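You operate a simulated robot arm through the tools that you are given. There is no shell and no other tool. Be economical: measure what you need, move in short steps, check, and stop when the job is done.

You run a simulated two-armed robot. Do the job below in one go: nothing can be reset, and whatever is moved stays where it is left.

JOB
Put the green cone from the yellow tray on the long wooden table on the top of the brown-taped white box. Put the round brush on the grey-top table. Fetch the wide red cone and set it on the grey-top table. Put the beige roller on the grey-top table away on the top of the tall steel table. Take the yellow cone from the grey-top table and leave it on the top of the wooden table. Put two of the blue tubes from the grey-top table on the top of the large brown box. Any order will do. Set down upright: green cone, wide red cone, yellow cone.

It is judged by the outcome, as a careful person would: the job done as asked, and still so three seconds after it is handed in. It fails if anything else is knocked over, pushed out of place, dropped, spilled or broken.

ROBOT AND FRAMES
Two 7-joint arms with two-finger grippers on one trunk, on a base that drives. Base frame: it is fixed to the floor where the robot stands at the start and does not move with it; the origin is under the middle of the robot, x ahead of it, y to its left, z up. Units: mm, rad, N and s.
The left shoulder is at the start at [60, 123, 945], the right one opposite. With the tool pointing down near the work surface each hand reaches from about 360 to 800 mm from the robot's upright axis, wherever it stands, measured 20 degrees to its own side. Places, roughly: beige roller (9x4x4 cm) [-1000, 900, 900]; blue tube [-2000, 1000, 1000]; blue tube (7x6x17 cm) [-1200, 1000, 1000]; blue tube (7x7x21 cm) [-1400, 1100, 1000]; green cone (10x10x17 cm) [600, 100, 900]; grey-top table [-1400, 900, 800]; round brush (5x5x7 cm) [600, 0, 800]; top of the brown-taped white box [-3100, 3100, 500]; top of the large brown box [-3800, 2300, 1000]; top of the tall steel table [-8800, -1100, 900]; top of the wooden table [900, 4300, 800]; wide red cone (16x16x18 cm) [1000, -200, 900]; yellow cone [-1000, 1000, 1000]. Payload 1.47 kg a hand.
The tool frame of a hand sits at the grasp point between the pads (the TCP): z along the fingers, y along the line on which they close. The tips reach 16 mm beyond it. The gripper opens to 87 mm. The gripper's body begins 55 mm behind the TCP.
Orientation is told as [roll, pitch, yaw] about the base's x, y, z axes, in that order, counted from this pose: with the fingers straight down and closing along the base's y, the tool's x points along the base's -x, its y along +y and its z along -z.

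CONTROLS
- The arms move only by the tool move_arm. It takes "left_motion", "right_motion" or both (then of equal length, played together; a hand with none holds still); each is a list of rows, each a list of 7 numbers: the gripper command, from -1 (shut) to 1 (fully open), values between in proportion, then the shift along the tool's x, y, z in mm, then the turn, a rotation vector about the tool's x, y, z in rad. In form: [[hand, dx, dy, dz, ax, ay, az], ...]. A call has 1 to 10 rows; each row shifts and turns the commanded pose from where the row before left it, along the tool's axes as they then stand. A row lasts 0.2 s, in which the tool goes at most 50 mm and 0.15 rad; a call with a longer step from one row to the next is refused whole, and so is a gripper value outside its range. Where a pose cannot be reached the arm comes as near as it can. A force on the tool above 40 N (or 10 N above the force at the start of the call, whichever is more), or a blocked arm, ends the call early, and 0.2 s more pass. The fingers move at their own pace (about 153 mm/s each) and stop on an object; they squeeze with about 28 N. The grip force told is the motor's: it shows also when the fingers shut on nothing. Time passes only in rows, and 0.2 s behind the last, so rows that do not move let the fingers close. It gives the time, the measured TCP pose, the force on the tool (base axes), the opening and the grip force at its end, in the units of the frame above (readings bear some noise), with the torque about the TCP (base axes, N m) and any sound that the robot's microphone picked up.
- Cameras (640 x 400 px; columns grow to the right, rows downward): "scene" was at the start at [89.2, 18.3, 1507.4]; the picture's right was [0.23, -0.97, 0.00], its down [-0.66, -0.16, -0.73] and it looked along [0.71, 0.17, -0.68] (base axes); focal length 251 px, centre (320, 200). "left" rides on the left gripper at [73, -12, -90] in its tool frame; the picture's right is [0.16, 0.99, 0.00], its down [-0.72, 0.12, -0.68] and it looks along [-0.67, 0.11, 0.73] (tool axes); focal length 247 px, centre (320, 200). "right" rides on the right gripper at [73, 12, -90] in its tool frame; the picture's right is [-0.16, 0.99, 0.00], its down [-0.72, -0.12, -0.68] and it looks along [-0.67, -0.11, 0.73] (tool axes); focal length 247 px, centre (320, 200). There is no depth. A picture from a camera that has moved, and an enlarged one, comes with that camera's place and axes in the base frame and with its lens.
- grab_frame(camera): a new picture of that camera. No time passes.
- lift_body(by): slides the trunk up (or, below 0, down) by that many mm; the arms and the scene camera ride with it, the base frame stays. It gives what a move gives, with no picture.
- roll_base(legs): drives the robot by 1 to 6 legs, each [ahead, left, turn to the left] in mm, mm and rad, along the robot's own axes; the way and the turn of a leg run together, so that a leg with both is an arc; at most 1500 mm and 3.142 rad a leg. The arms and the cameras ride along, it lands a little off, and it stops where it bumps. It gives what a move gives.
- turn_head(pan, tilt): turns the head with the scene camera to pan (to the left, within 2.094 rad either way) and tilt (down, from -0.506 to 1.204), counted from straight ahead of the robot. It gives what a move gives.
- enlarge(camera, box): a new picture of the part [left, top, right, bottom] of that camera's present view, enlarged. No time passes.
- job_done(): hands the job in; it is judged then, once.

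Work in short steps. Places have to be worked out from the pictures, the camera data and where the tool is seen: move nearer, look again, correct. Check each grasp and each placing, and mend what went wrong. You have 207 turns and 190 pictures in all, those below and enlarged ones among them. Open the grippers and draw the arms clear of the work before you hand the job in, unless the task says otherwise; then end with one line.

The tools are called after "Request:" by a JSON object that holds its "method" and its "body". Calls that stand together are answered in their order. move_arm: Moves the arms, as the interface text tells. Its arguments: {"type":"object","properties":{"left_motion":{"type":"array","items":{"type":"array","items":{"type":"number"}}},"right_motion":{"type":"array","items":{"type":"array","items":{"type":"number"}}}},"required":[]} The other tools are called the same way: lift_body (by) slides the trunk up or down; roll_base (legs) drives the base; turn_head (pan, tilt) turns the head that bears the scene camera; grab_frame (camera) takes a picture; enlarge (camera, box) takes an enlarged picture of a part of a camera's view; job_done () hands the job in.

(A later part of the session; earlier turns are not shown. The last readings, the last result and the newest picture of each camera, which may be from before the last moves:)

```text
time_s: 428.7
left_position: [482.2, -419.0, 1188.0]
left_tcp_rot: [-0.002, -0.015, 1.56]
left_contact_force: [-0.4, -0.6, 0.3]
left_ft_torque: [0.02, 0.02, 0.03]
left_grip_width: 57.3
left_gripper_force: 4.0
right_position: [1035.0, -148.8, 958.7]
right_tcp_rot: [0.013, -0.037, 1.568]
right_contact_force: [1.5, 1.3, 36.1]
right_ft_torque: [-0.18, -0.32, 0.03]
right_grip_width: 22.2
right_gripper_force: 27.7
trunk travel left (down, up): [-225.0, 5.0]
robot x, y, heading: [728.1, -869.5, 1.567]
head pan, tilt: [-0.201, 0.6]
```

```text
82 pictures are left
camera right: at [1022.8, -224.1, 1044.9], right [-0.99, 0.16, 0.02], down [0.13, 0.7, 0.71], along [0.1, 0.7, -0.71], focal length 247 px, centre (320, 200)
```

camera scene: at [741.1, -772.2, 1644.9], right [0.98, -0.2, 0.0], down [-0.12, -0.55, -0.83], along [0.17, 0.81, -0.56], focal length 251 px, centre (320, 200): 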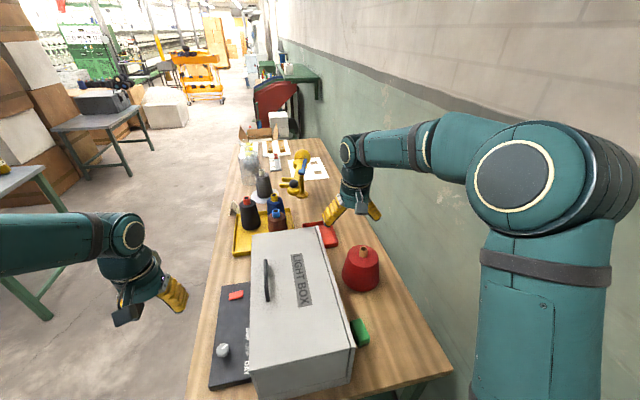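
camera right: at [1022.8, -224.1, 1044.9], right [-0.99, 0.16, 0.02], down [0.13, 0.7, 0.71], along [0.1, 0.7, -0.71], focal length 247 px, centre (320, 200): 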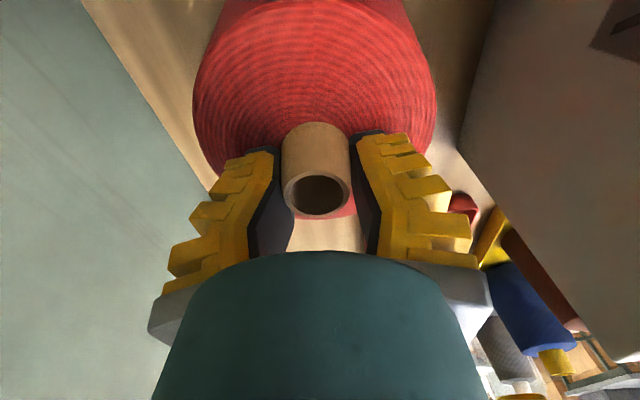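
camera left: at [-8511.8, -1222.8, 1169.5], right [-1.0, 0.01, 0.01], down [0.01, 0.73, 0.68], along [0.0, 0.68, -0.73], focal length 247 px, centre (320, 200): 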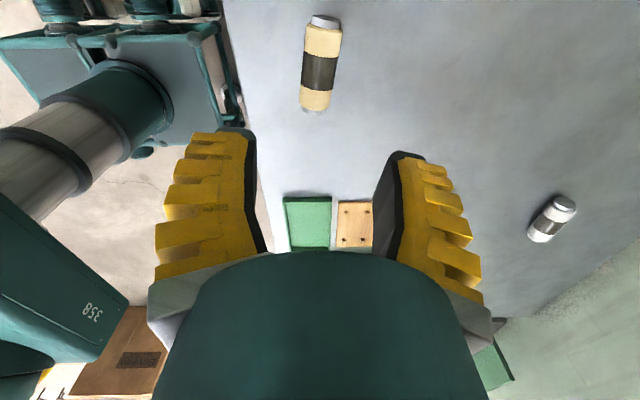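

It's gripped at 22 mm with the fingertips on the body shoulder. I'll try a slow lift.

Request:
{"method": "move_arm", "body": {"right_motion": [[-1, 0, 0, -3, 0, 0, 0], [-1, 0, 0, -3, 0, 0, 0], [-1, 0, 0, -3, 0, 0, 0], [-1, 0, 0, -3, 0, 0, 0], [-1, 0, 0, -3, 0, 0, 0], [-1, 0, 0, 0, 0, 0, 0]]}}

Request:
{"method": "grab_frame", "body": {"camera": "right"}}

```text
time_s: 430.1
left_position: [484.0, -414.2, 1186.5]
left_tcp_rot: [0.001, -0.011, 1.56]
left_contact_force: [0.8, 0.1, 0.2]
left_ft_torque: [-0.03, 0.0, 0.03]
left_grip_width: 57.3
left_gripper_force: 4.0
right_position: [1035.8, -149.3, 965.2]
right_tcp_rot: [0.016, -0.024, 1.566]
right_contact_force: [-0.5, 0.3, -11.8]
right_ft_torque: [0.12, -0.01, 0.01]
right_grip_width: 19.8
right_gripper_force: 28.2
trunk travel left (down, up): [-225.0, 5.0]
robot x, y, heading: [722.1, -865.3, 1.568]
head pan, tilt: [-0.201, 0.6]
```

```text
81 pictures are left
camera right: at [1025.0, -223.3, 1053.2], right [-0.99, 0.16, 0.02], down [0.13, 0.71, 0.7], along [0.1, 0.69, -0.72], focal length 247 px, centre (320, 200)
```

right: 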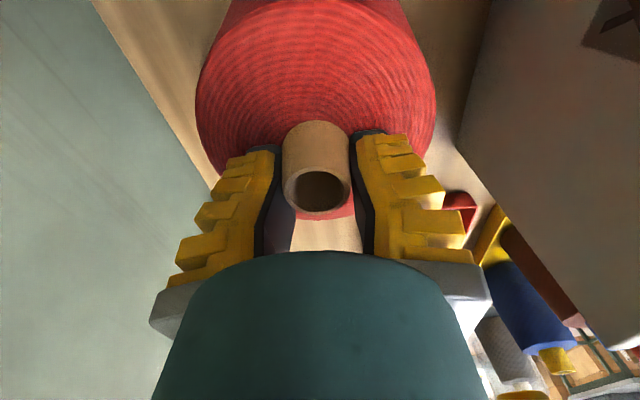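

It's carrying 11.8 N now. I'll lift a little more and see whether it slips.

Request:
{"method": "move_arm", "body": {"right_motion": [[-1, 0, 0, -4, 0, 0, 0], [-1, 0, 0, -4, 0, 0, 0], [-1, 0, 0, -4, 0, 0, 0], [-1, 0, 0, -4, 0, 0, 0], [-1, 0, 0, 0, 0, 0, 0]]}}

Request:
{"method": "grab_frame", "body": {"camera": "right"}}

```text
time_s: 431.3
left_position: [484.1, -414.5, 1186.0]
left_tcp_rot: [0.0, -0.012, 1.56]
left_contact_force: [0.0, -0.1, 0.6]
left_ft_torque: [0.01, -0.02, -0.01]
left_grip_width: 57.3
left_gripper_force: 3.9
right_position: [1036.4, -148.7, 982.1]
right_tcp_rot: [0.018, -0.026, 1.566]
right_contact_force: [0.4, 0.1, -11.5]
right_ft_torque: [0.12, 0.01, 0.01]
right_grip_width: 19.9
right_gripper_force: 27.6
trunk travel left (down, up): [-225.0, 5.0]
robot x, y, heading: [725.8, -864.0, 1.565]
head pan, tilt: [-0.201, 0.6]
```

```text
80 pictures are left
camera right: at [1025.5, -223.4, 1070.1], right [-0.99, 0.16, 0.02], down [0.13, 0.7, 0.7], along [0.1, 0.69, -0.72], focal length 247 px, centre (320, 200)
```

right: 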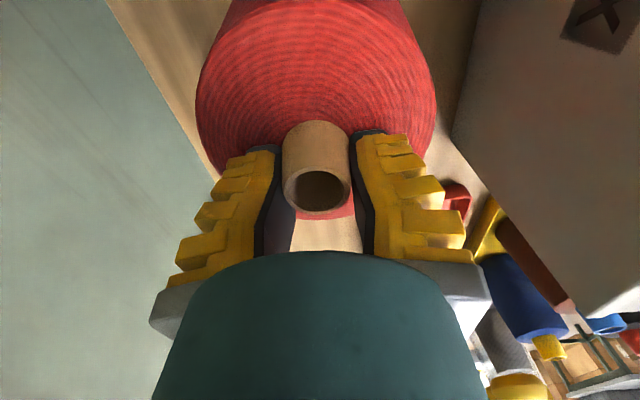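

It's holding steadily at 20 mm with 11.6 N. I'll keep lifting slowly until it clears everything.

Request:
{"method": "move_arm", "body": {"right_motion": [[-1, 0, 0, -5, 0, 0, 0], [-1, 0, 0, -7, 0, 0, 0], [-1, 0, 0, -9, 0, 0, 0], [-1, 0, 0, -11, 0, 0, 0], [-1, 0, 0, -12, 0, 0, 0], [-1, 0, 0, -12, 0, 0, 0], [-1, 0, 0, -12, 0, 0, 0], [-1, 0, 0, -12, 0, 0, 0], [-1, 0, 0, -10, 0, 0, 0], [-1, 0, 0, -6, 0, 0, 0]]}}

Request:
{"method": "move_arm", "body": {"right_motion": [[-1, 0, 0, -6, 0, 0, 0], [-1, 0, 0, -10, 0, 0, 0], [-1, 0, 0, -12, 0, 0, 0], [-1, 0, 0, -12, 0, 0, 0], [-1, 0, 0, -14, 0, 0, 0], [-1, 0, 0, -14, 0, 0, 0], [-1, 0, 0, -14, 0, 0, 0], [-1, 0, 0, -12, 0, 0, 0], [-1, 0, 0, -10, 0, 0, 0], [-1, 0, 0, -6, 0, 0, 0]]}}

Request:
{"method": "grab_frame", "body": {"camera": "right"}}

Request:
{"method": "grab_frame", "body": {"camera": "scene"}}

```text
time_s: 433.5
left_position: [484.4, -415.5, 1187.3]
left_tcp_rot: [0.0, -0.01, 1.56]
left_contact_force: [-0.5, 1.0, -0.3]
left_ft_torque: [-0.06, 0.02, 0.02]
left_grip_width: 57.1
left_gripper_force: 3.8
right_position: [1037.7, -151.9, 1079.0]
right_tcp_rot: [0.016, -0.028, 1.567]
right_contact_force: [-0.8, 0.0, -11.0]
right_ft_torque: [0.1, -0.03, -0.02]
right_grip_width: 19.6
right_gripper_force: 28.5
trunk travel left (down, up): [-225.0, 5.0]
robot x, y, heading: [725.0, -865.3, 1.566]
head pan, tilt: [-0.201, 0.6]
```

```text
time_s: 435.7
left_position: [482.8, -415.7, 1185.6]
left_tcp_rot: [0.001, -0.01, 1.561]
left_contact_force: [0.0, 0.4, 1.3]
left_ft_torque: [0.01, 0.0, 0.02]
left_grip_width: 57.2
left_gripper_force: 3.1
right_position: [1039.7, -153.6, 1188.2]
right_tcp_rot: [0.016, -0.028, 1.567]
right_contact_force: [-0.2, 0.4, -12.8]
right_ft_torque: [0.09, -0.02, 0.0]
right_grip_width: 19.9
right_gripper_force: 28.1
trunk travel left (down, up): [-225.0, 5.0]
robot x, y, heading: [725.6, -870.4, 1.571]
head pan, tilt: [-0.201, 0.6]
```

```text
79 pictures are left
camera right: at [1028.2, -228.9, 1275.9], right [-0.99, 0.16, 0.02], down [0.13, 0.7, 0.7], along [0.1, 0.69, -0.72], focal length 247 px, centre (320, 200)
```

right: 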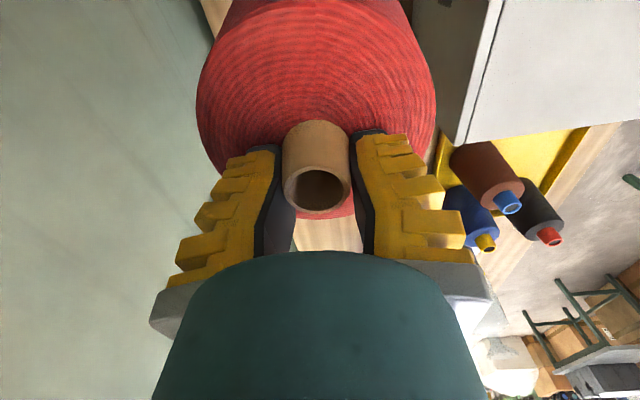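

```text
78 pictures are left
camera scene: at [741.2, -771.1, 1644.8], right [0.98, -0.2, 0.0], down [-0.12, -0.55, -0.82], along [0.17, 0.81, -0.57], focal length 251 px, centre (320, 200)
```

scene: 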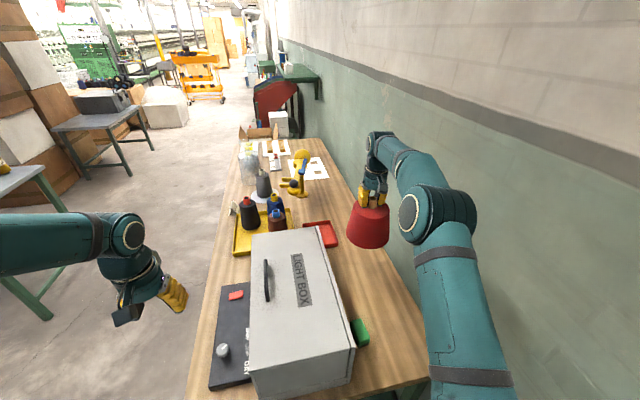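

It's held steadily. I'll retract it slowly toward the body, rising a little for clearance over the light box.

Request:
{"method": "move_arm", "body": {"right_motion": [[-1, 8, 0, -8, 0, 0, 0], [-1, 16, 2, -8, 0, 0, 0], [-1, 24, 4, -5, 0, 0, 0], [-1, 26, 10, -5, 0, 0, 0], [-1, 28, 12, 0, 0, 0, 0], [-1, 28, 12, 0, 0, 0, 0], [-1, 28, 12, 0, 0, 0, 0], [-1, 26, 12, 0, 0, 0, 0], [-1, 18, 8, 0, 0, 0, 0], [-1, 8, 4, 0, 0, 0, 0]]}}

Request:
{"method": "grab_frame", "body": {"camera": "right"}}

```text
time_s: 437.9
left_position: [482.9, -414.8, 1186.6]
left_tcp_rot: [-0.001, -0.01, 1.559]
left_contact_force: [-0.2, -0.4, -0.1]
left_ft_torque: [0.0, 0.01, -0.02]
left_grip_width: 57.3
left_gripper_force: 3.0
right_position: [963.8, -366.6, 1210.7]
right_tcp_rot: [0.016, -0.028, 1.567]
right_contact_force: [0.2, 0.6, -10.9]
right_ft_torque: [0.09, -0.04, -0.02]
right_grip_width: 20.0
right_gripper_force: 28.0
trunk travel left (down, up): [-225.0, 5.0]
robot x, y, heading: [722.9, -864.2, 1.569]
head pan, tilt: [-0.201, 0.6]
```

```text
77 pictures are left
camera right: at [952.3, -440.4, 1297.5], right [-0.99, 0.16, 0.02], down [0.13, 0.7, 0.7], along [0.1, 0.69, -0.72], focal length 247 px, centre (320, 200)
```

right: 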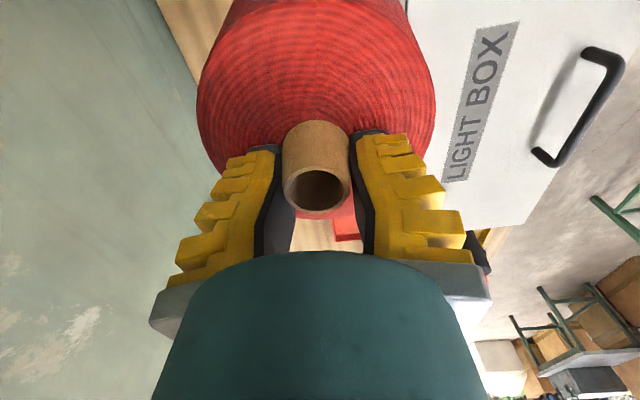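

The hold is stable. I'll back away from the table and drive to the east side of the grey table.

Request:
{"method": "roll_base", "body": {"legs": [[-300, 0, 0], [0, 1190, 0], [0, 0, 1.57]]}}

Request:
{"method": "grab_frame", "body": {"camera": "right"}}

```text
time_s: 454.1
left_position: [-919.4, -1404.1, 1187.0]
left_tcp_rot: [0.0, -0.011, -3.141]
left_contact_force: [0.8, 1.4, 0.7]
left_ft_torque: [-0.04, 0.0, 0.03]
left_grip_width: 57.3
left_gripper_force: 3.4
right_position: [-974.8, -924.9, 1209.5]
right_tcp_rot: [0.016, -0.028, -3.132]
right_contact_force: [0.7, -0.2, -11.3]
right_ft_torque: [0.01, 0.09, 0.01]
right_grip_width: 18.7
right_gripper_force: 27.8
trunk travel left (down, up): [-225.0, 5.0]
robot x, y, heading: [-470.5, -1163.4, -3.131]
head pan, tilt: [-0.201, 0.6]
```

```text
76 pictures are left
camera right: at [-900.6, -934.3, 1297.5], right [-0.15, -0.99, 0.02], down [-0.71, 0.12, 0.7], along [-0.69, 0.09, -0.72], focal length 247 px, centre (320, 200)
```

right: 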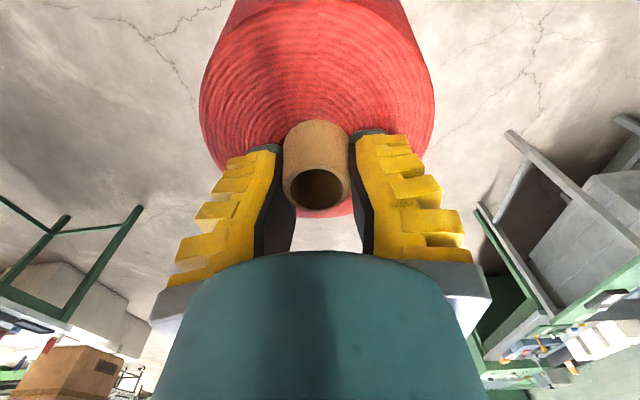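

Still fine. I'll strafe north alongside the grey table's east edge and stop short of the yellow cone.

Request:
{"method": "roll_base", "body": {"legs": [[0, -900, 0], [20, -920, 0]]}}

Request:
{"method": "turn_head", "body": {"pan": -0.2, "tilt": 0.75}}

Request:
{"method": "grab_frame", "body": {"camera": "scene"}}

Request:
{"method": "grab_frame", "body": {"camera": "right"}}

```text
time_s: 470.3
left_position: [-957.2, 406.0, 1186.7]
left_tcp_rot: [0.0, -0.01, -3.134]
left_contact_force: [-0.2, 0.3, 0.1]
left_ft_torque: [0.0, -0.03, -0.02]
left_grip_width: 57.6
left_gripper_force: 3.3
right_position: [-1017.4, 883.9, 1209.7]
right_tcp_rot: [0.014, -0.027, -3.126]
right_contact_force: [0.0, -0.2, -11.1]
right_ft_torque: [0.03, 0.1, 0.04]
right_grip_width: 18.2
right_gripper_force: 28.0
trunk travel left (down, up): [-225.0, 5.0]
robot x, y, heading: [-510.7, 653.8, -3.133]
head pan, tilt: [-0.201, 0.6]
```

```text
time_s: 471.0
left_position: [-956.8, 404.1, 1185.0]
left_tcp_rot: [0.0, -0.011, -3.132]
left_contact_force: [-0.1, 0.9, -0.1]
left_ft_torque: [-0.02, 0.02, 0.0]
left_grip_width: 57.5
left_gripper_force: 3.2
right_position: [-1015.3, 884.5, 1208.6]
right_tcp_rot: [0.014, -0.026, -3.127]
right_contact_force: [-0.1, 0.5, -12.7]
right_ft_torque: [0.02, 0.11, -0.02]
right_grip_width: 18.2
right_gripper_force: 27.7
trunk travel left (down, up): [-225.0, 5.0]
robot x, y, heading: [-512.9, 657.9, -3.133]
head pan, tilt: [-0.201, 0.75]
```

```text
75 pictures are left
camera scene: at [-603.4, 667.9, 1632.0], right [0.19, 0.98, 0.0], down [0.67, -0.13, -0.73], along [-0.72, 0.14, -0.68], focal length 251 px, centre (320, 200)
```

scene: 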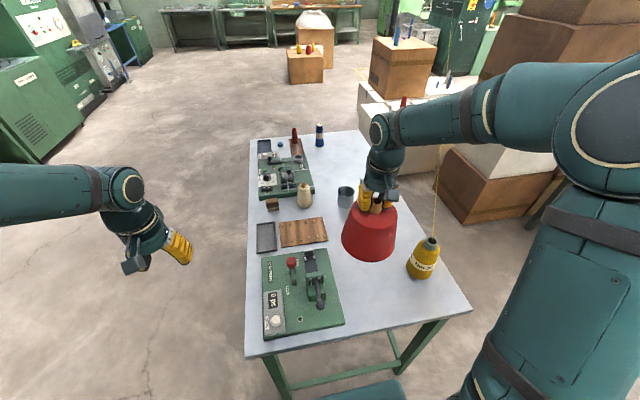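

```text
74 pictures are left
camera right: at [-942.1, 875.3, 1297.2], right [-0.14, -0.99, 0.02], down [-0.71, 0.12, 0.7], along [-0.69, 0.09, -0.72], focal length 247 px, centre (320, 200)
```

right: 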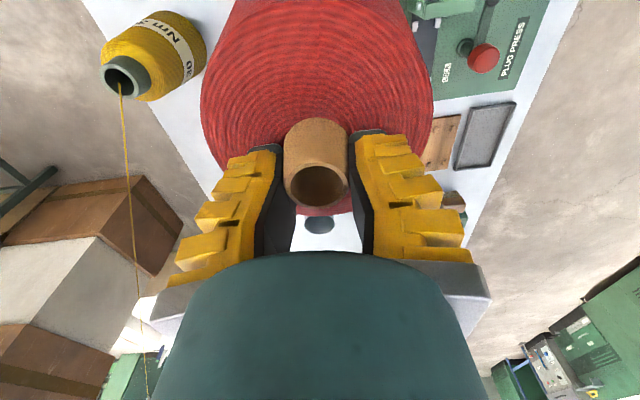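

I'll move it over about [-1180,972], then lower slowly.

Request:
{"method": "move_arm", "body": {"right_motion": [[-1, -10, -5, 0, 0, 0, 0], [-1, -20, -11, 0, 0, 0, 0], [-1, -26, -14, 0, 0, 0, 0], [-1, -28, -15, 0, 0, 0, 0], [-1, -28, -15, 0, 0, 0, 0], [-1, -26, -14, 5, 0, 0, 0], [-1, -18, -10, 10, 0, 0, 0], [-1, -9, -5, 14, 0, 0, 0], [-1, 0, 0, 16, 0, 0, 0], [-1, 0, 0, 10, 0, 0, 0]]}}

Request:
{"method": "move_arm", "body": {"right_motion": [[-1, 0, 0, 12, 0, 0, 0], [-1, 0, 0, 16, 0, 0, 0], [-1, 0, 0, 18, 0, 0, 0], [-1, 0, 0, 18, 0, 0, 0], [-1, 0, 0, 16, 0, 0, 0], [-1, 0, 0, 12, 0, 0, 0], [-1, 0, 0, 8, 0, 0, 0], [-1, 0, 0, 0, 0, 0, 0]]}}

Request:
{"method": "enlarge", "body": {"camera": "scene", "box": [290, 130, 450, 280]}}

```text
time_s: 473.2
left_position: [-957.2, 404.5, 1186.3]
left_tcp_rot: [-0.001, -0.011, -3.132]
left_contact_force: [-0.1, -0.3, -0.1]
left_ft_torque: [0.0, 0.01, 0.0]
left_grip_width: 57.3
left_gripper_force: 3.6
right_position: [-1183.9, 969.0, 1158.3]
right_tcp_rot: [0.017, -0.028, -3.125]
right_contact_force: [-0.6, 0.2, -11.8]
right_ft_torque: [0.05, 0.12, -0.01]
right_grip_width: 18.3
right_gripper_force: 27.5
trunk travel left (down, up): [-225.0, 5.0]
robot x, y, heading: [-508.5, 652.2, -3.131]
head pan, tilt: [-0.201, 0.75]
```

```text
time_s: 475.0
left_position: [-957.7, 404.4, 1186.4]
left_tcp_rot: [-0.002, -0.011, -3.133]
left_contact_force: [-0.2, 0.4, -1.0]
left_ft_torque: [0.01, -0.01, 0.0]
left_grip_width: 57.7
left_gripper_force: 4.0
right_position: [-1187.3, 968.6, 1057.1]
right_tcp_rot: [0.015, -0.026, -3.125]
right_contact_force: [-1.0, -0.1, -11.2]
right_ft_torque: [0.0, 0.08, 0.01]
right_grip_width: 18.3
right_gripper_force: 28.0
trunk travel left (down, up): [-225.0, 5.0]
robot x, y, heading: [-506.7, 653.4, -3.125]
head pan, tilt: [-0.201, 0.75]
```

```text
2.67 times, centred on (370, 205) of scene
camera zoom: at [-603.6, 668.0, 1631.9], right [0.19, 0.98, 0.0], down [0.67, -0.13, -0.73], along [-0.72, 0.14, -0.68], focal length 668 px, centre (187, 187)
```

zoom: 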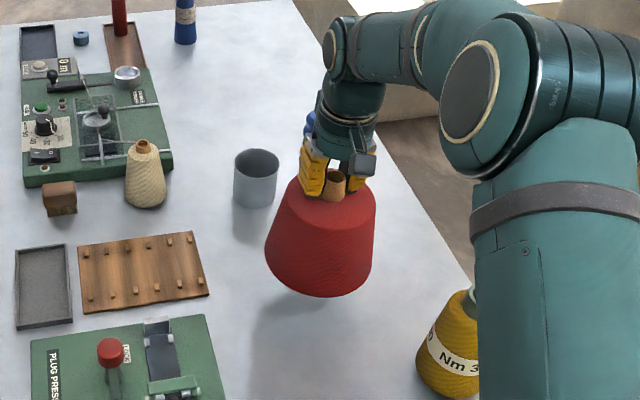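

Request:
{"method": "move_arm", "body": {"right_motion": [[-1, 0, 0, 8, 0, 0, 0], [-1, 0, 0, 6, 0, 0, 0], [-1, 0, 0, 5, 0, 0, 0], [-1, 0, 0, 4, 0, 0, 0], [-1, 0, 0, 3, 0, 0, 0], [-1, 0, 0, 3, 0, 0, 0], [-1, 0, 0, 0, 0, 0, 0]]}}

Request:
{"method": "enlarge", "body": {"camera": "scene", "box": [290, 130, 450, 280]}}

```text
time_s: 476.6
left_position: [-957.8, 405.6, 1186.1]
left_tcp_rot: [0.0, -0.011, -3.131]
left_contact_force: [0.5, 0.4, 0.9]
left_ft_torque: [0.0, 0.04, 0.02]
left_grip_width: 57.6
left_gripper_force: 4.4
right_position: [-1188.9, 969.0, 1028.6]
right_tcp_rot: [0.016, -0.027, -3.125]
right_contact_force: [-0.2, 0.6, -12.8]
right_ft_torque: [-0.02, 0.12, 0.02]
right_grip_width: 18.3
right_gripper_force: 28.1
trunk travel left (down, up): [-225.0, 5.0]
robot x, y, heading: [-511.6, 651.1, -3.124]
head pan, tilt: [-0.201, 0.75]
```

```text
2.67 times, centred on (370, 205) of scene
camera zoom: at [-603.7, 668.0, 1631.9], right [0.19, 0.98, 0.0], down [0.67, -0.13, -0.73], along [-0.72, 0.14, -0.68], focal length 668 px, centre (187, 187)
```

zoom: 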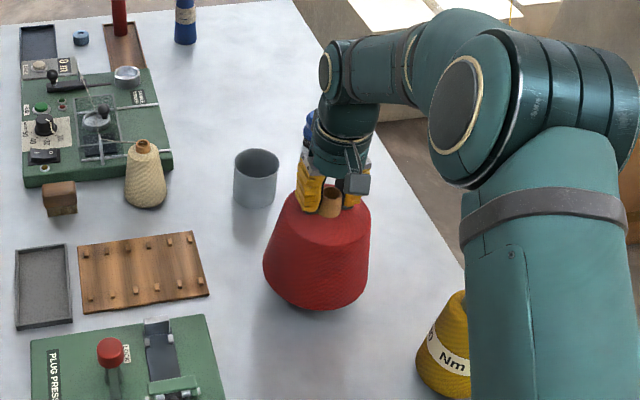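

Request:
{"method": "move_arm", "body": {"right_motion": [[-1, 0, 0, 3, 0, 0, 0], [-1, 0, 0, 3, 0, 0, 0], [-1, 0, 0, 3, 0, 0, 0], [-1, 0, 0, 3, 0, 0, 0], [-1, 0, 0, 3, 0, 0, 0], [-1, 0, 0, 0, 0, 0, 0]]}}

```text
time_s: 478.0
left_position: [-956.8, 405.5, 1186.3]
left_tcp_rot: [-0.001, -0.012, -3.133]
left_contact_force: [-0.9, 0.1, -0.2]
left_ft_torque: [0.01, -0.03, -0.02]
left_grip_width: 57.5
left_gripper_force: 3.5
right_position: [-1187.7, 967.8, 1013.6]
right_tcp_rot: [0.017, -0.029, -3.126]
right_contact_force: [1.2, -0.9, -5.2]
right_ft_torque: [0.0, -0.24, -0.05]
right_grip_width: 19.2
right_gripper_force: 28.2
trunk travel left (down, up): [-225.0, 5.0]
robot x, y, heading: [-512.8, 653.7, -3.129]
head pan, tilt: [-0.201, 0.75]
```

It's touching down. I'll go 3 mm more, then release and rise.

Request:
{"method": "move_arm", "body": {"right_motion": [[-1, 0, 0, 3, 0, 0, 0], [-0.5, 0, 0, 0, 0, 0, 0], [0.2, 0, 0, 0, 0, 0, 0], [0.5, 0, 0, 0, 0, 0, 0], [0.5, 0, 0, -15, 0, 0, 0], [0.5, 0, 0, -30, 0, 0, 0], [0.5, 0, 0, -45, 0, 0, 0], [0.5, 0, 0, -45, 0, 0, 0], [0.5, 0, 0, -45, 0, 0, 0]]}}

Request:
{"method": "enlarge", "body": {"camera": "scene", "box": [290, 130, 450, 280]}}

Request:
{"method": "grab_frame", "body": {"camera": "right"}}

```text
time_s: 480.0
left_position: [-956.2, 404.4, 1186.7]
left_tcp_rot: [0.0, -0.013, -3.134]
left_contact_force: [0.3, -0.8, 0.0]
left_ft_torque: [0.01, 0.02, 0.01]
left_grip_width: 57.3
left_gripper_force: 3.9
right_position: [-1180.3, 970.2, 1192.9]
right_tcp_rot: [0.013, -0.028, -3.125]
right_contact_force: [-0.3, 0.7, -0.6]
right_ft_torque: [-0.03, 0.04, -0.03]
right_grip_width: 69.2
right_gripper_force: 3.0
trunk travel left (down, up): [-225.0, 5.0]
robot x, y, heading: [-507.0, 654.2, -3.124]
head pan, tilt: [-0.201, 0.75]
```

```text
2.67 times, centred on (370, 205) of scene
camera zoom: at [-601.6, 667.1, 1632.1], right [0.19, 0.98, 0.0], down [0.67, -0.13, -0.73], along [-0.72, 0.14, -0.68], focal length 668 px, centre (187, 187)
```

zoom: 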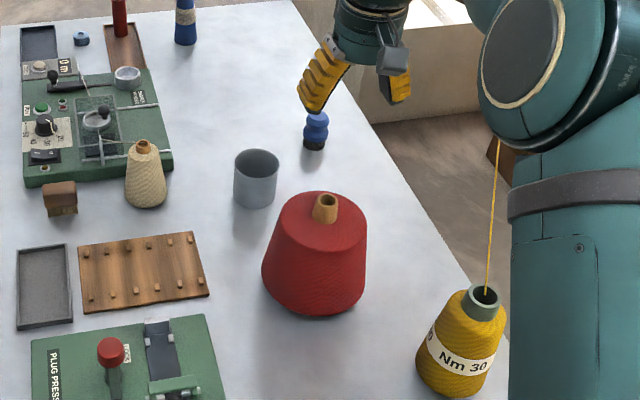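

```text
70 pictures are left
camera right: at [-1106.8, 961.5, 1280.4], right [-0.14, -0.99, 0.02], down [-0.71, 0.11, 0.7], along [-0.69, 0.09, -0.72], focal length 247 px, centre (320, 200)
```

right: 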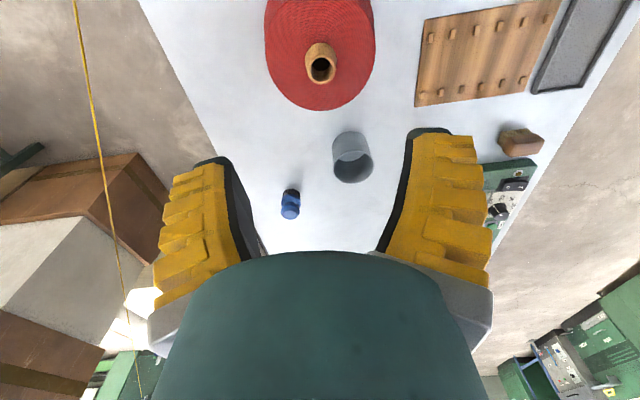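

The red cone stands on the grey table. For the yellow cone, I'll pull the right hand back, shift north and centre above it.

Request:
{"method": "move_arm", "body": {"right_motion": [[1, 38, 24, 0, 0, 0, 0], [1, 38, 24, 0, 0, 0, 0], [1, 38, 24, 0, 0, 0, 0], [1, 38, 24, 0, 0, 0, 0], [1, 38, 24, 0, 0, 0, 0], [1, 0, 0, 0, 0, 0, 0]]}}

Request:
{"method": "roll_base", "body": {"legs": [[0, -245, 0]]}}

Request:
{"method": "grab_frame", "body": {"camera": "right"}}

Request:
{"method": "grab_frame", "body": {"camera": "scene"}}

```text
time_s: 481.4
left_position: [-958.0, 405.5, 1186.9]
left_tcp_rot: [0.0, -0.01, -3.133]
left_contact_force: [-0.1, -0.2, 0.6]
left_ft_torque: [0.04, 0.0, -0.02]
left_grip_width: 57.4
left_gripper_force: 3.7
right_position: [-993.3, 851.2, 1186.7]
right_tcp_rot: [0.014, -0.028, -3.126]
right_contact_force: [-0.1, 0.4, -0.1]
right_ft_torque: [-0.04, -0.02, -0.01]
right_grip_width: 86.9
right_gripper_force: 0.0
trunk travel left (down, up): [-225.0, 5.0]
robot x, y, heading: [-511.8, 654.0, -3.132]
head pan, tilt: [-0.201, 0.75]
```

```text
time_s: 484.2
left_position: [-961.1, 650.1, 1187.1]
left_tcp_rot: [0.0, -0.013, -3.134]
left_contact_force: [-0.3, -0.3, 0.4]
left_ft_torque: [-0.05, 0.0, 0.01]
left_grip_width: 57.3
left_gripper_force: 3.6
right_position: [-994.7, 1096.1, 1187.8]
right_tcp_rot: [0.016, -0.026, -3.128]
right_contact_force: [-0.7, -0.3, 0.6]
right_ft_torque: [0.02, -0.01, -0.03]
right_grip_width: 87.0
right_gripper_force: 0.1
trunk travel left (down, up): [-225.0, 5.0]
robot x, y, heading: [-511.1, 896.2, -3.13]
head pan, tilt: [-0.201, 0.75]
```

```text
69 pictures are left
camera right: at [-920.6, 1087.6, 1275.4], right [-0.14, -0.99, 0.02], down [-0.71, 0.12, 0.7], along [-0.69, 0.09, -0.72], focal length 247 px, centre (320, 200)
```

right: 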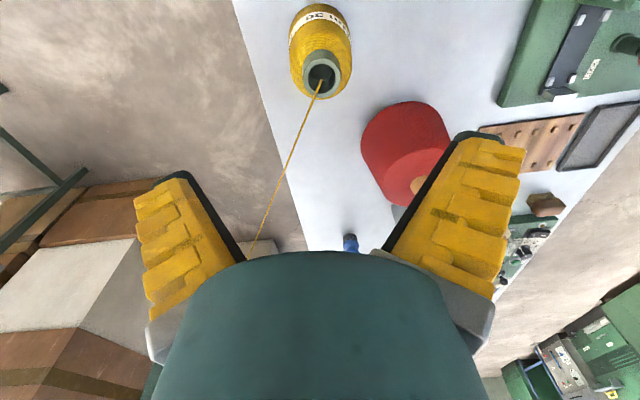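

```text
68 pictures are left
camera scene: at [-605.5, 911.9, 1632.0], right [0.19, 0.98, 0.0], down [0.67, -0.13, -0.73], along [-0.72, 0.14, -0.68], focal length 251 px, centre (320, 200)
```

scene: 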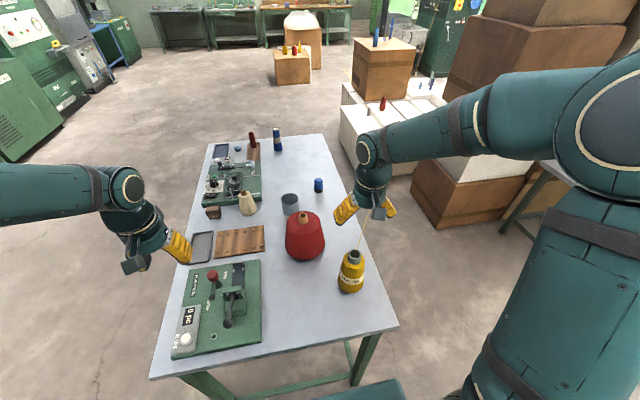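

The yellow tip is at about [-993,1091,1032], and the yarn leaves it ahead of the fingers. I'll descend to 1060 and check.

Request:
{"method": "move_arm", "body": {"right_motion": [[1, 0, 5, 35, 0, 0, 0], [1, 0, 0, 35, 0, 0, 0], [1, 0, 0, 35, 0, 0, 0], [1, 0, 0, 23, 0, 0, 0], [1, 0, 0, 0, 0, 0, 0]]}}

Request:
{"method": "grab_frame", "body": {"camera": "right"}}

```text
time_s: 485.4
left_position: [-960.4, 648.4, 1186.4]
left_tcp_rot: [-0.001, -0.012, -3.134]
left_contact_force: [0.4, 0.3, -0.1]
left_ft_torque: [-0.03, -0.02, -0.01]
left_grip_width: 57.5
left_gripper_force: 3.4
right_position: [-996.9, 1090.3, 1059.9]
right_tcp_rot: [0.016, -0.027, -3.128]
right_contact_force: [0.5, 0.1, -0.7]
right_ft_torque: [0.0, -0.05, 0.01]
right_grip_width: 86.8
right_gripper_force: 0.1
trunk travel left (down, up): [-225.0, 5.0]
robot x, y, heading: [-513.7, 898.7, -3.13]
head pan, tilt: [-0.201, 0.75]
```

```text
67 pictures are left
camera right: at [-923.6, 1080.7, 1147.3], right [-0.14, -0.99, 0.02], down [-0.71, 0.12, 0.7], along [-0.69, 0.09, -0.72], focal length 247 px, centre (320, 200)
```

right: 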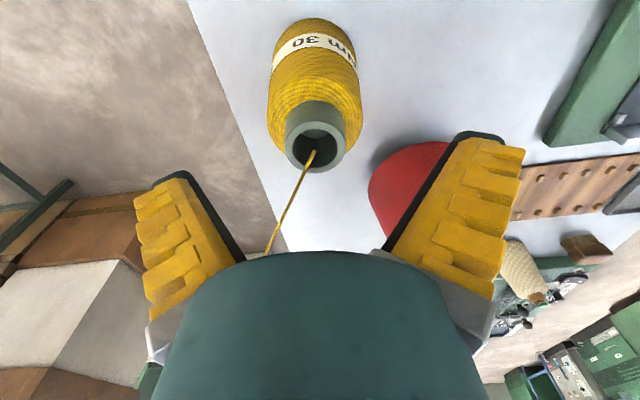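

Centred. I'll lower so the tips reach the shoulder and grip the tip.

Request:
{"method": "move_arm", "body": {"right_motion": [[1, 0, 0, 15, 0, 0, 0], [1, 0, 0, 12, 0, 0, 0], [1, 0, 0, 8, 0, 0, 0], [1, 0, 0, 0, 0, 0, 0]]}}

Request:
{"method": "grab_frame", "body": {"camera": "right"}}

```text
time_s: 486.4
left_position: [-960.4, 649.5, 1187.2]
left_tcp_rot: [0.0, -0.011, -3.135]
left_contact_force: [-0.1, 0.9, 0.3]
left_ft_torque: [0.0, 0.0, -0.01]
left_grip_width: 57.2
left_gripper_force: 3.0
right_position: [-998.8, 1089.5, 1024.5]
right_tcp_rot: [0.016, -0.028, -3.126]
right_contact_force: [-0.4, 0.0, -0.9]
right_ft_torque: [-0.03, 0.03, 0.01]
right_grip_width: 87.0
right_gripper_force: 0.1
trunk travel left (down, up): [-225.0, 5.0]
robot x, y, heading: [-510.4, 895.2, -3.127]
head pan, tilt: [-0.201, 0.75]
```

```text
66 pictures are left
camera right: at [-924.9, 1080.2, 1112.7], right [-0.14, -0.99, 0.02], down [-0.71, 0.12, 0.7], along [-0.69, 0.09, -0.72], focal length 247 px, centre (320, 200)
```

right: 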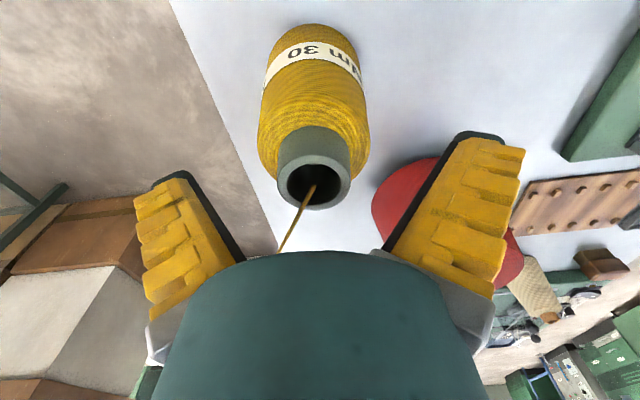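

Request:
{"method": "move_arm", "body": {"right_motion": [[1, 0, -2, 6, 0, 0, 0], [1, 0, 0, 4, 0, 0, 0], [-1, 0, 0, 0, 0, 0, 0], [-1, 0, 0, 0, 0, 0, 0], [-1, 0, 0, 0, 0, 0, 0]]}}

Request:
{"method": "grab_frame", "body": {"camera": "right"}}

```text
time_s: 487.6
left_position: [-959.8, 648.2, 1186.0]
left_tcp_rot: [0.001, -0.01, -3.134]
left_contact_force: [-0.4, 0.3, 0.0]
left_ft_torque: [0.01, -0.01, 0.0]
left_grip_width: 57.2
left_gripper_force: 3.9
right_position: [-1000.4, 1090.7, 1016.2]
right_tcp_rot: [0.015, -0.03, -3.128]
right_contact_force: [-2.4, 1.6, 5.4]
right_ft_torque: [0.09, 0.57, -0.14]
right_grip_width: 32.9
right_gripper_force: 28.2
trunk travel left (down, up): [-225.0, 5.0]
robot x, y, heading: [-514.6, 896.9, -3.133]
head pan, tilt: [-0.201, 0.75]
```

```text
65 pictures are left
camera right: at [-925.7, 1082.2, 1102.9], right [-0.14, -0.99, 0.02], down [-0.71, 0.12, 0.7], along [-0.69, 0.09, -0.71], focal length 247 px, centre (320, 200)
```

right: 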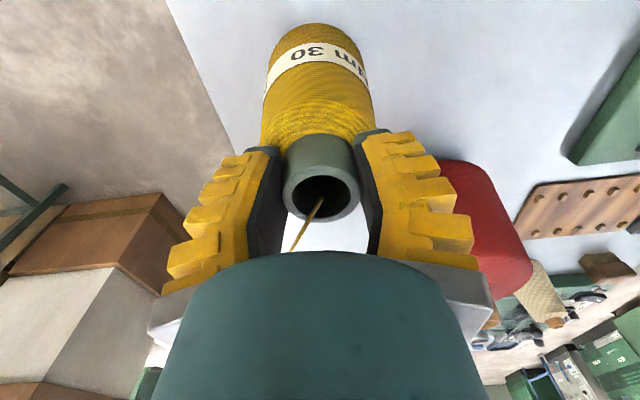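

It's gripped at 33 mm. I'll start a slow lift.

Request:
{"method": "move_arm", "body": {"right_motion": [[-1, 0, 0, -2, 0, 0, 0], [-1, 0, 0, -3, 0, 0, 0], [-1, 0, 0, -3, 0, 0, 0], [-1, 0, 0, -3, 0, 0, 0], [-1, 0, 0, -4, 0, 0, 0], [-1, 0, 0, -4, 0, 0, 0], [-1, 0, 0, -4, 0, 0, 0], [-1, 0, 0, 0, 0, 0, 0]]}}

Request:
{"method": "grab_frame", "body": {"camera": "right"}}

```text
time_s: 489.4
left_position: [-959.6, 648.9, 1184.9]
left_tcp_rot: [0.0, -0.011, -3.134]
left_contact_force: [0.1, 0.2, -0.3]
left_ft_torque: [0.02, -0.01, 0.01]
left_grip_width: 57.3
left_gripper_force: 3.7
right_position: [-998.8, 1090.2, 1037.5]
right_tcp_rot: [0.015, -0.027, -3.128]
right_contact_force: [-0.1, 0.3, -4.7]
right_ft_torque: [0.01, 0.02, -0.01]
right_grip_width: 27.4
right_gripper_force: 27.4
trunk travel left (down, up): [-225.0, 5.0]
robot x, y, heading: [-510.7, 895.5, -3.13]
head pan, tilt: [-0.201, 0.75]
```

```text
64 pictures are left
camera right: at [-924.7, 1081.9, 1125.3], right [-0.14, -0.99, 0.02], down [-0.71, 0.12, 0.7], along [-0.69, 0.09, -0.72], focal length 247 px, centre (320, 200)
```

right: 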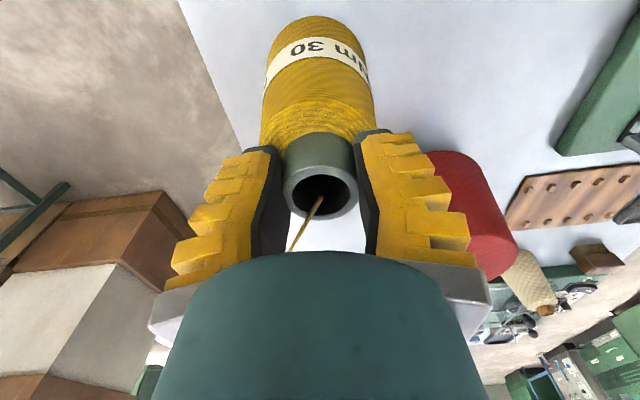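

The cone is lifted and holding at 4.7 N. I'll continue slowly upward.

Request:
{"method": "move_arm", "body": {"right_motion": [[-1, 0, 0, -5, 0, 0, 0], [-1, 0, 0, -8, 0, 0, 0], [-1, 0, 0, -11, 0, 0, 0], [-1, 0, 0, -13, 0, 0, 0], [-1, 0, 0, -14, 0, 0, 0], [-1, 0, 0, -14, 0, 0, 0], [-1, 0, 0, -14, 0, 0, 0], [-1, 0, 0, -12, 0, 0, 0], [-1, 0, 0, -8, 0, 0, 0], [-1, 0, 0, -4, 0, 0, 0]]}}

Request:
{"method": "grab_frame", "body": {"camera": "right"}}

Request:
{"method": "grab_frame", "body": {"camera": "scene"}}

```text
time_s: 491.6
left_position: [-959.6, 649.5, 1186.5]
left_tcp_rot: [0.0, -0.013, -3.134]
left_contact_force: [-0.8, -0.2, 0.1]
left_ft_torque: [-0.01, 0.0, -0.04]
left_grip_width: 57.2
left_gripper_force: 4.1
right_position: [-996.1, 1092.6, 1140.9]
right_tcp_rot: [0.015, -0.028, -3.127]
right_contact_force: [-0.5, 0.1, -3.6]
right_ft_torque: [0.02, -0.02, 0.0]
right_grip_width: 27.2
right_gripper_force: 27.5
trunk travel left (down, up): [-225.0, 5.0]
robot x, y, heading: [-512.2, 894.5, -3.134]
head pan, tilt: [-0.201, 0.75]
```

```text
63 pictures are left
camera right: at [-921.6, 1083.4, 1228.6], right [-0.14, -0.99, 0.02], down [-0.71, 0.12, 0.7], along [-0.69, 0.09, -0.72], focal length 247 px, centre (320, 200)
```

right: 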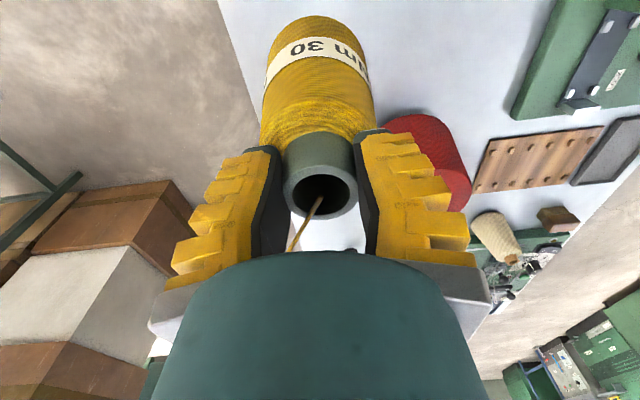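

```text
62 pictures are left
camera scene: at [-605.7, 911.8, 1632.0], right [0.19, 0.98, 0.0], down [0.67, -0.13, -0.73], along [-0.72, 0.14, -0.68], focal length 251 px, centre (320, 200)
```

scene: 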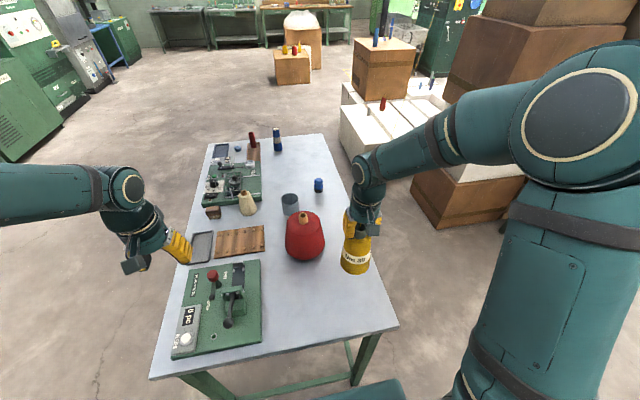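

The yellow cone is held securely. I'll back away from the table, turn north and head toward the wooden table.

Request:
{"method": "roll_base", "body": {"legs": [[-220, 0, 0], [0, 0, -1.58], [1000, 0, 0], [900, 0, 0]]}}

Request:
{"method": "turn_head", "body": {"pan": -0.5, "tilt": 0.4}}

Request:
{"method": "grab_frame", "body": {"camera": "scene"}}

Request:
{"method": "grab_frame", "body": {"camera": "right"}}

```text
time_s: 506.3
left_position: [-535.1, 3261.8, 1186.0]
left_tcp_rot: [0.002, -0.012, 1.564]
left_contact_force: [0.3, -0.7, 0.3]
left_ft_torque: [0.01, 0.03, -0.01]
left_grip_width: 57.5
left_gripper_force: 3.2
right_position: [-89.6, 3292.0, 1141.0]
right_tcp_rot: [0.015, -0.027, 1.57]
right_contact_force: [-0.2, -0.4, -4.9]
right_ft_torque: [0.01, 0.03, 0.01]
right_grip_width: 26.7
right_gripper_force: 27.6
trunk travel left (down, up): [-225.0, 5.0]
robot x, y, heading: [-289.4, 2811.3, 1.57]
head pan, tilt: [-0.201, 0.75]
```

```text
time_s: 507.1
left_position: [-534.7, 3262.3, 1187.0]
left_tcp_rot: [0.0, -0.012, 1.564]
left_contact_force: [-0.1, -0.2, 0.5]
left_ft_torque: [-0.01, 0.06, -0.01]
left_grip_width: 57.3
left_gripper_force: 3.4
right_position: [-88.9, 3291.7, 1141.4]
right_tcp_rot: [0.016, -0.026, 1.572]
right_contact_force: [-0.4, -0.6, -3.6]
right_ft_torque: [-0.02, 0.01, 0.0]
right_grip_width: 26.2
right_gripper_force: 28.2
trunk travel left (down, up): [-225.0, 5.0]
robot x, y, heading: [-290.3, 2811.0, 1.57]
head pan, tilt: [-0.499, 0.4]
```

```text
61 pictures are left
camera scene: at [-248.8, 2901.4, 1663.0], right [0.88, -0.48, 0.0], down [-0.19, -0.34, -0.92], along [0.44, 0.81, -0.39], focal length 251 px, centre (320, 200)
```

scene: 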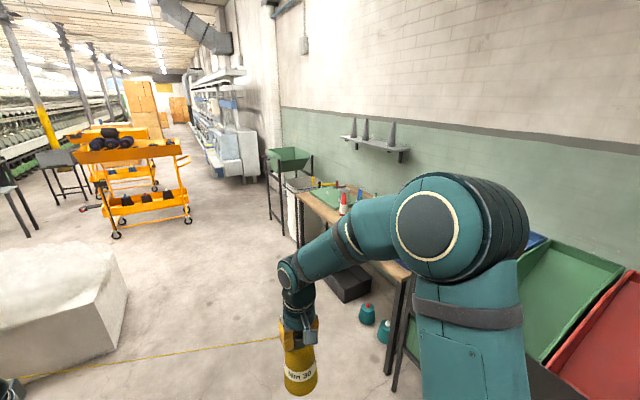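

```text
60 pictures are left
camera right: at [-101.7, 3216.8, 1228.3], right [-0.99, 0.16, 0.02], down [0.13, 0.7, 0.7], along [0.1, 0.69, -0.72], focal length 247 px, centre (320, 200)
```

right: 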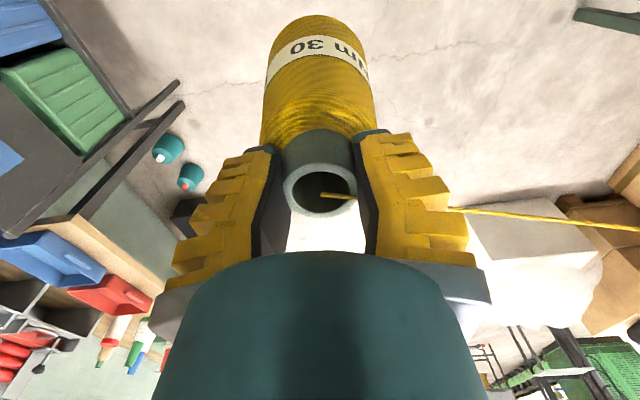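

The yarn simply trails from the cone. The wooden table's west edge is at x≈600, y 3590 to 4950. I'll drive north, then turn east to face it.

Request:
{"method": "roll_base", "body": {"legs": [[1420, 0, 0], [0, 0, -1.57], [250, 0, 0]]}}

Request:
{"method": "turn_head", "body": {"pan": 0.0, "tilt": 0.6}}

Request:
{"method": "grab_frame", "body": {"camera": "scene"}}

Request:
{"method": "grab_frame", "body": {"camera": "right"}}

```text
time_s: 519.4
left_position: [397.6, 4488.5, 1186.0]
left_tcp_rot: [0.0, -0.009, 0.019]
left_contact_force: [0.5, 1.4, -0.1]
left_ft_torque: [0.01, 0.0, -0.01]
left_grip_width: 57.6
left_gripper_force: 3.9
right_position: [437.4, 4045.9, 1140.3]
right_tcp_rot: [0.015, -0.026, 0.027]
right_contact_force: [1.4, 0.2, -4.0]
right_ft_torque: [0.0, -0.04, -0.02]
right_grip_width: 25.3
right_gripper_force: 27.7
trunk travel left (down, up): [-225.0, 5.0]
robot x, y, heading: [-50.2, 4233.2, 0.027]
head pan, tilt: [-0.499, 0.4]
```

```text
time_s: 520.3
left_position: [396.3, 4487.9, 1186.7]
left_tcp_rot: [0.001, -0.009, 0.02]
left_contact_force: [1.2, -0.8, 0.6]
left_ft_torque: [0.01, -0.02, -0.04]
left_grip_width: 57.4
left_gripper_force: 3.6
right_position: [436.3, 4045.3, 1140.7]
right_tcp_rot: [0.015, -0.029, 0.025]
right_contact_force: [0.7, -0.5, -4.4]
right_ft_torque: [0.0, 0.02, -0.01]
right_grip_width: 25.7
right_gripper_force: 28.0
trunk travel left (down, up): [-225.0, 5.0]
robot x, y, heading: [-49.7, 4232.7, 0.027]
head pan, tilt: [0.0, 0.6]
```

```text
59 pictures are left
camera scene: at [48.9, 4235.9, 1644.9], right [0.02, -1.0, 0.0], down [-0.56, -0.01, -0.83], along [0.82, 0.02, -0.56], focal length 251 px, centre (320, 200)
```

scene: 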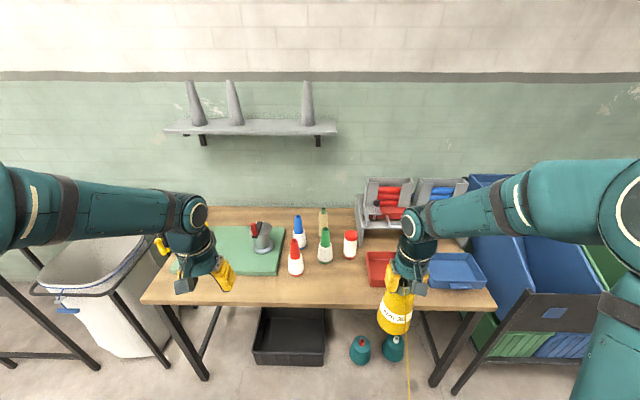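

```text
58 pictures are left
camera right: at [360.6, 4054.4, 1228.3], right [0.13, 0.99, 0.02], down [0.71, -0.11, 0.7], along [0.69, -0.08, -0.72], focal length 247 px, centre (320, 200)
```

right: 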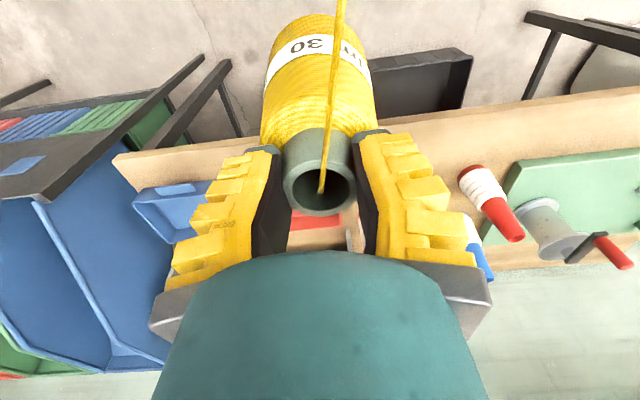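

The table's front edge is at x≈603. The spot at [682,4210] is free, between the red bottle, green bottle and red tray, so I'll move in.

Request:
{"method": "roll_base", "body": {"legs": [[200, 120, -0.025]]}}

Request:
{"method": "turn_head", "body": {"pan": -0.2, "tilt": 0.8}}

Request:
{"method": "grab_frame", "body": {"camera": "scene"}}

```text
time_s: 522.0
left_position: [602.0, 4598.7, 1187.3]
left_tcp_rot: [-0.001, -0.011, -0.007]
left_contact_force: [0.7, 0.3, 0.5]
left_ft_torque: [-0.04, -0.01, 0.02]
left_grip_width: 57.4
left_gripper_force: 4.0
right_position: [630.7, 4155.8, 1139.7]
right_tcp_rot: [0.014, -0.027, -0.001]
right_contact_force: [0.8, 0.3, -4.3]
right_ft_torque: [-0.01, -0.01, 0.01]
right_grip_width: 25.6
right_gripper_force: 27.3
trunk travel left (down, up): [-225.0, 5.0]
robot x, y, heading: [155.3, 4361.2, -0.0]
head pan, tilt: [0.0, 0.6]
```

```text
time_s: 522.8
left_position: [600.9, 4597.9, 1185.9]
left_tcp_rot: [0.001, -0.012, -0.007]
left_contact_force: [-0.5, -0.3, 0.7]
left_ft_torque: [-0.01, 0.0, 0.03]
left_grip_width: 57.5
left_gripper_force: 3.6
right_position: [629.7, 4155.4, 1141.3]
right_tcp_rot: [0.016, -0.025, 0.001]
right_contact_force: [0.4, -0.3, -5.0]
right_ft_torque: [0.0, -0.02, -0.07]
right_grip_width: 25.3
right_gripper_force: 28.5
trunk travel left (down, up): [-225.0, 5.0]
robot x, y, heading: [148.5, 4358.2, -0.002]
head pan, tilt: [-0.201, 0.799]
```

```text
57 pictures are left
camera scene: at [237.5, 4339.5, 1628.1], right [-0.2, -0.98, 0.0], down [-0.7, 0.14, -0.7], along [0.68, -0.14, -0.72], focal length 251 px, centre (320, 200)
```

scene: 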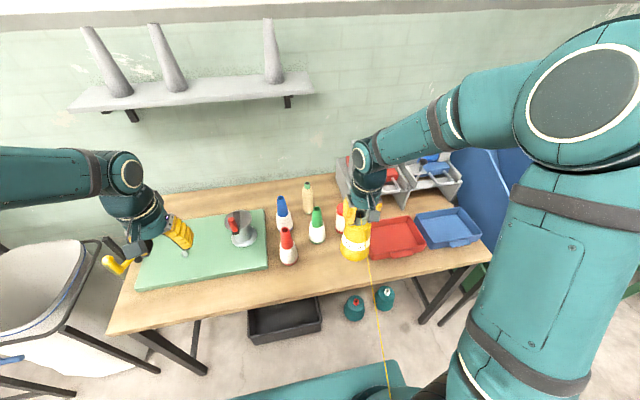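

Request:
{"method": "move_arm", "body": {"right_motion": [[-1, -8, 9, 0, 0, 0, 0], [-1, -14, 16, 0, 0, 0, 0], [-1, -16, 17, 5, 0, 0, 0], [-1, -12, 13, 10, 0, 0, 0], [-1, 0, 0, 15, 0, 0, 0], [-1, 0, 0, 18, 0, 0, 0], [-1, 0, 0, 20, 0, 0, 0], [-1, 0, 0, 20, 0, 0, 0], [-1, 0, 0, 15, 0, 0, 0], [-1, 0, 0, 8, 0, 0, 0]]}}

Request:
{"method": "enlarge", "body": {"camera": "scene", "box": [260, 180, 440, 300]}}

Request:
{"method": "grab_frame", "body": {"camera": "right"}}

```text
time_s: 525.0
left_position: [601.8, 4598.9, 1185.7]
left_tcp_rot: [0.0, -0.01, -0.008]
left_contact_force: [0.4, -0.5, 0.2]
left_ft_torque: [0.0, 0.02, 0.0]
left_grip_width: 57.3
left_gripper_force: 4.2
right_position: [683.9, 4213.4, 1030.9]
right_tcp_rot: [0.017, -0.028, 0.001]
right_contact_force: [0.7, 0.4, -4.8]
right_ft_torque: [0.02, 0.02, 0.0]
right_grip_width: 25.2
right_gripper_force: 28.2
trunk travel left (down, up): [-225.0, 5.0]
robot x, y, heading: [149.5, 4356.8, -0.006]
head pan, tilt: [-0.201, 0.799]
```

```text
3.33 times, centred on (350, 240) of scene
camera zoom: at [238.0, 4339.6, 1628.0], right [-0.2, -0.98, 0.0], down [-0.7, 0.14, -0.7], along [0.68, -0.14, -0.72], focal length 836 px, centre (220, 67)
```

zoom: 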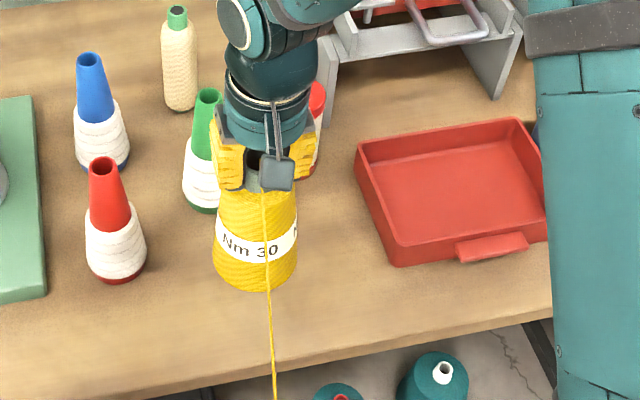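

```text
55 pictures are left
camera right: at [607.1, 4223.0, 1119.6], right [0.16, 0.99, 0.02], down [0.71, -0.13, 0.7], along [0.69, -0.1, -0.72], focal length 247 px, centre (320, 200)
```

right: 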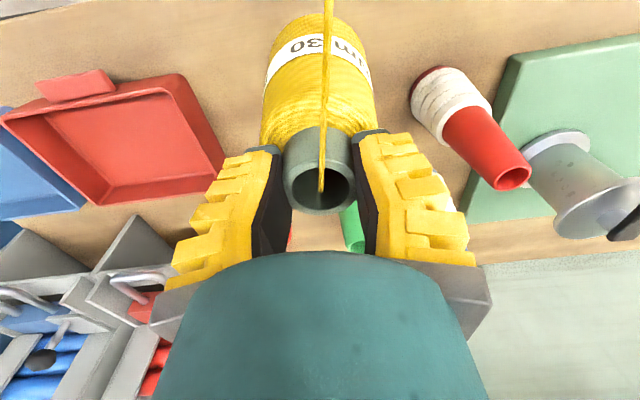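

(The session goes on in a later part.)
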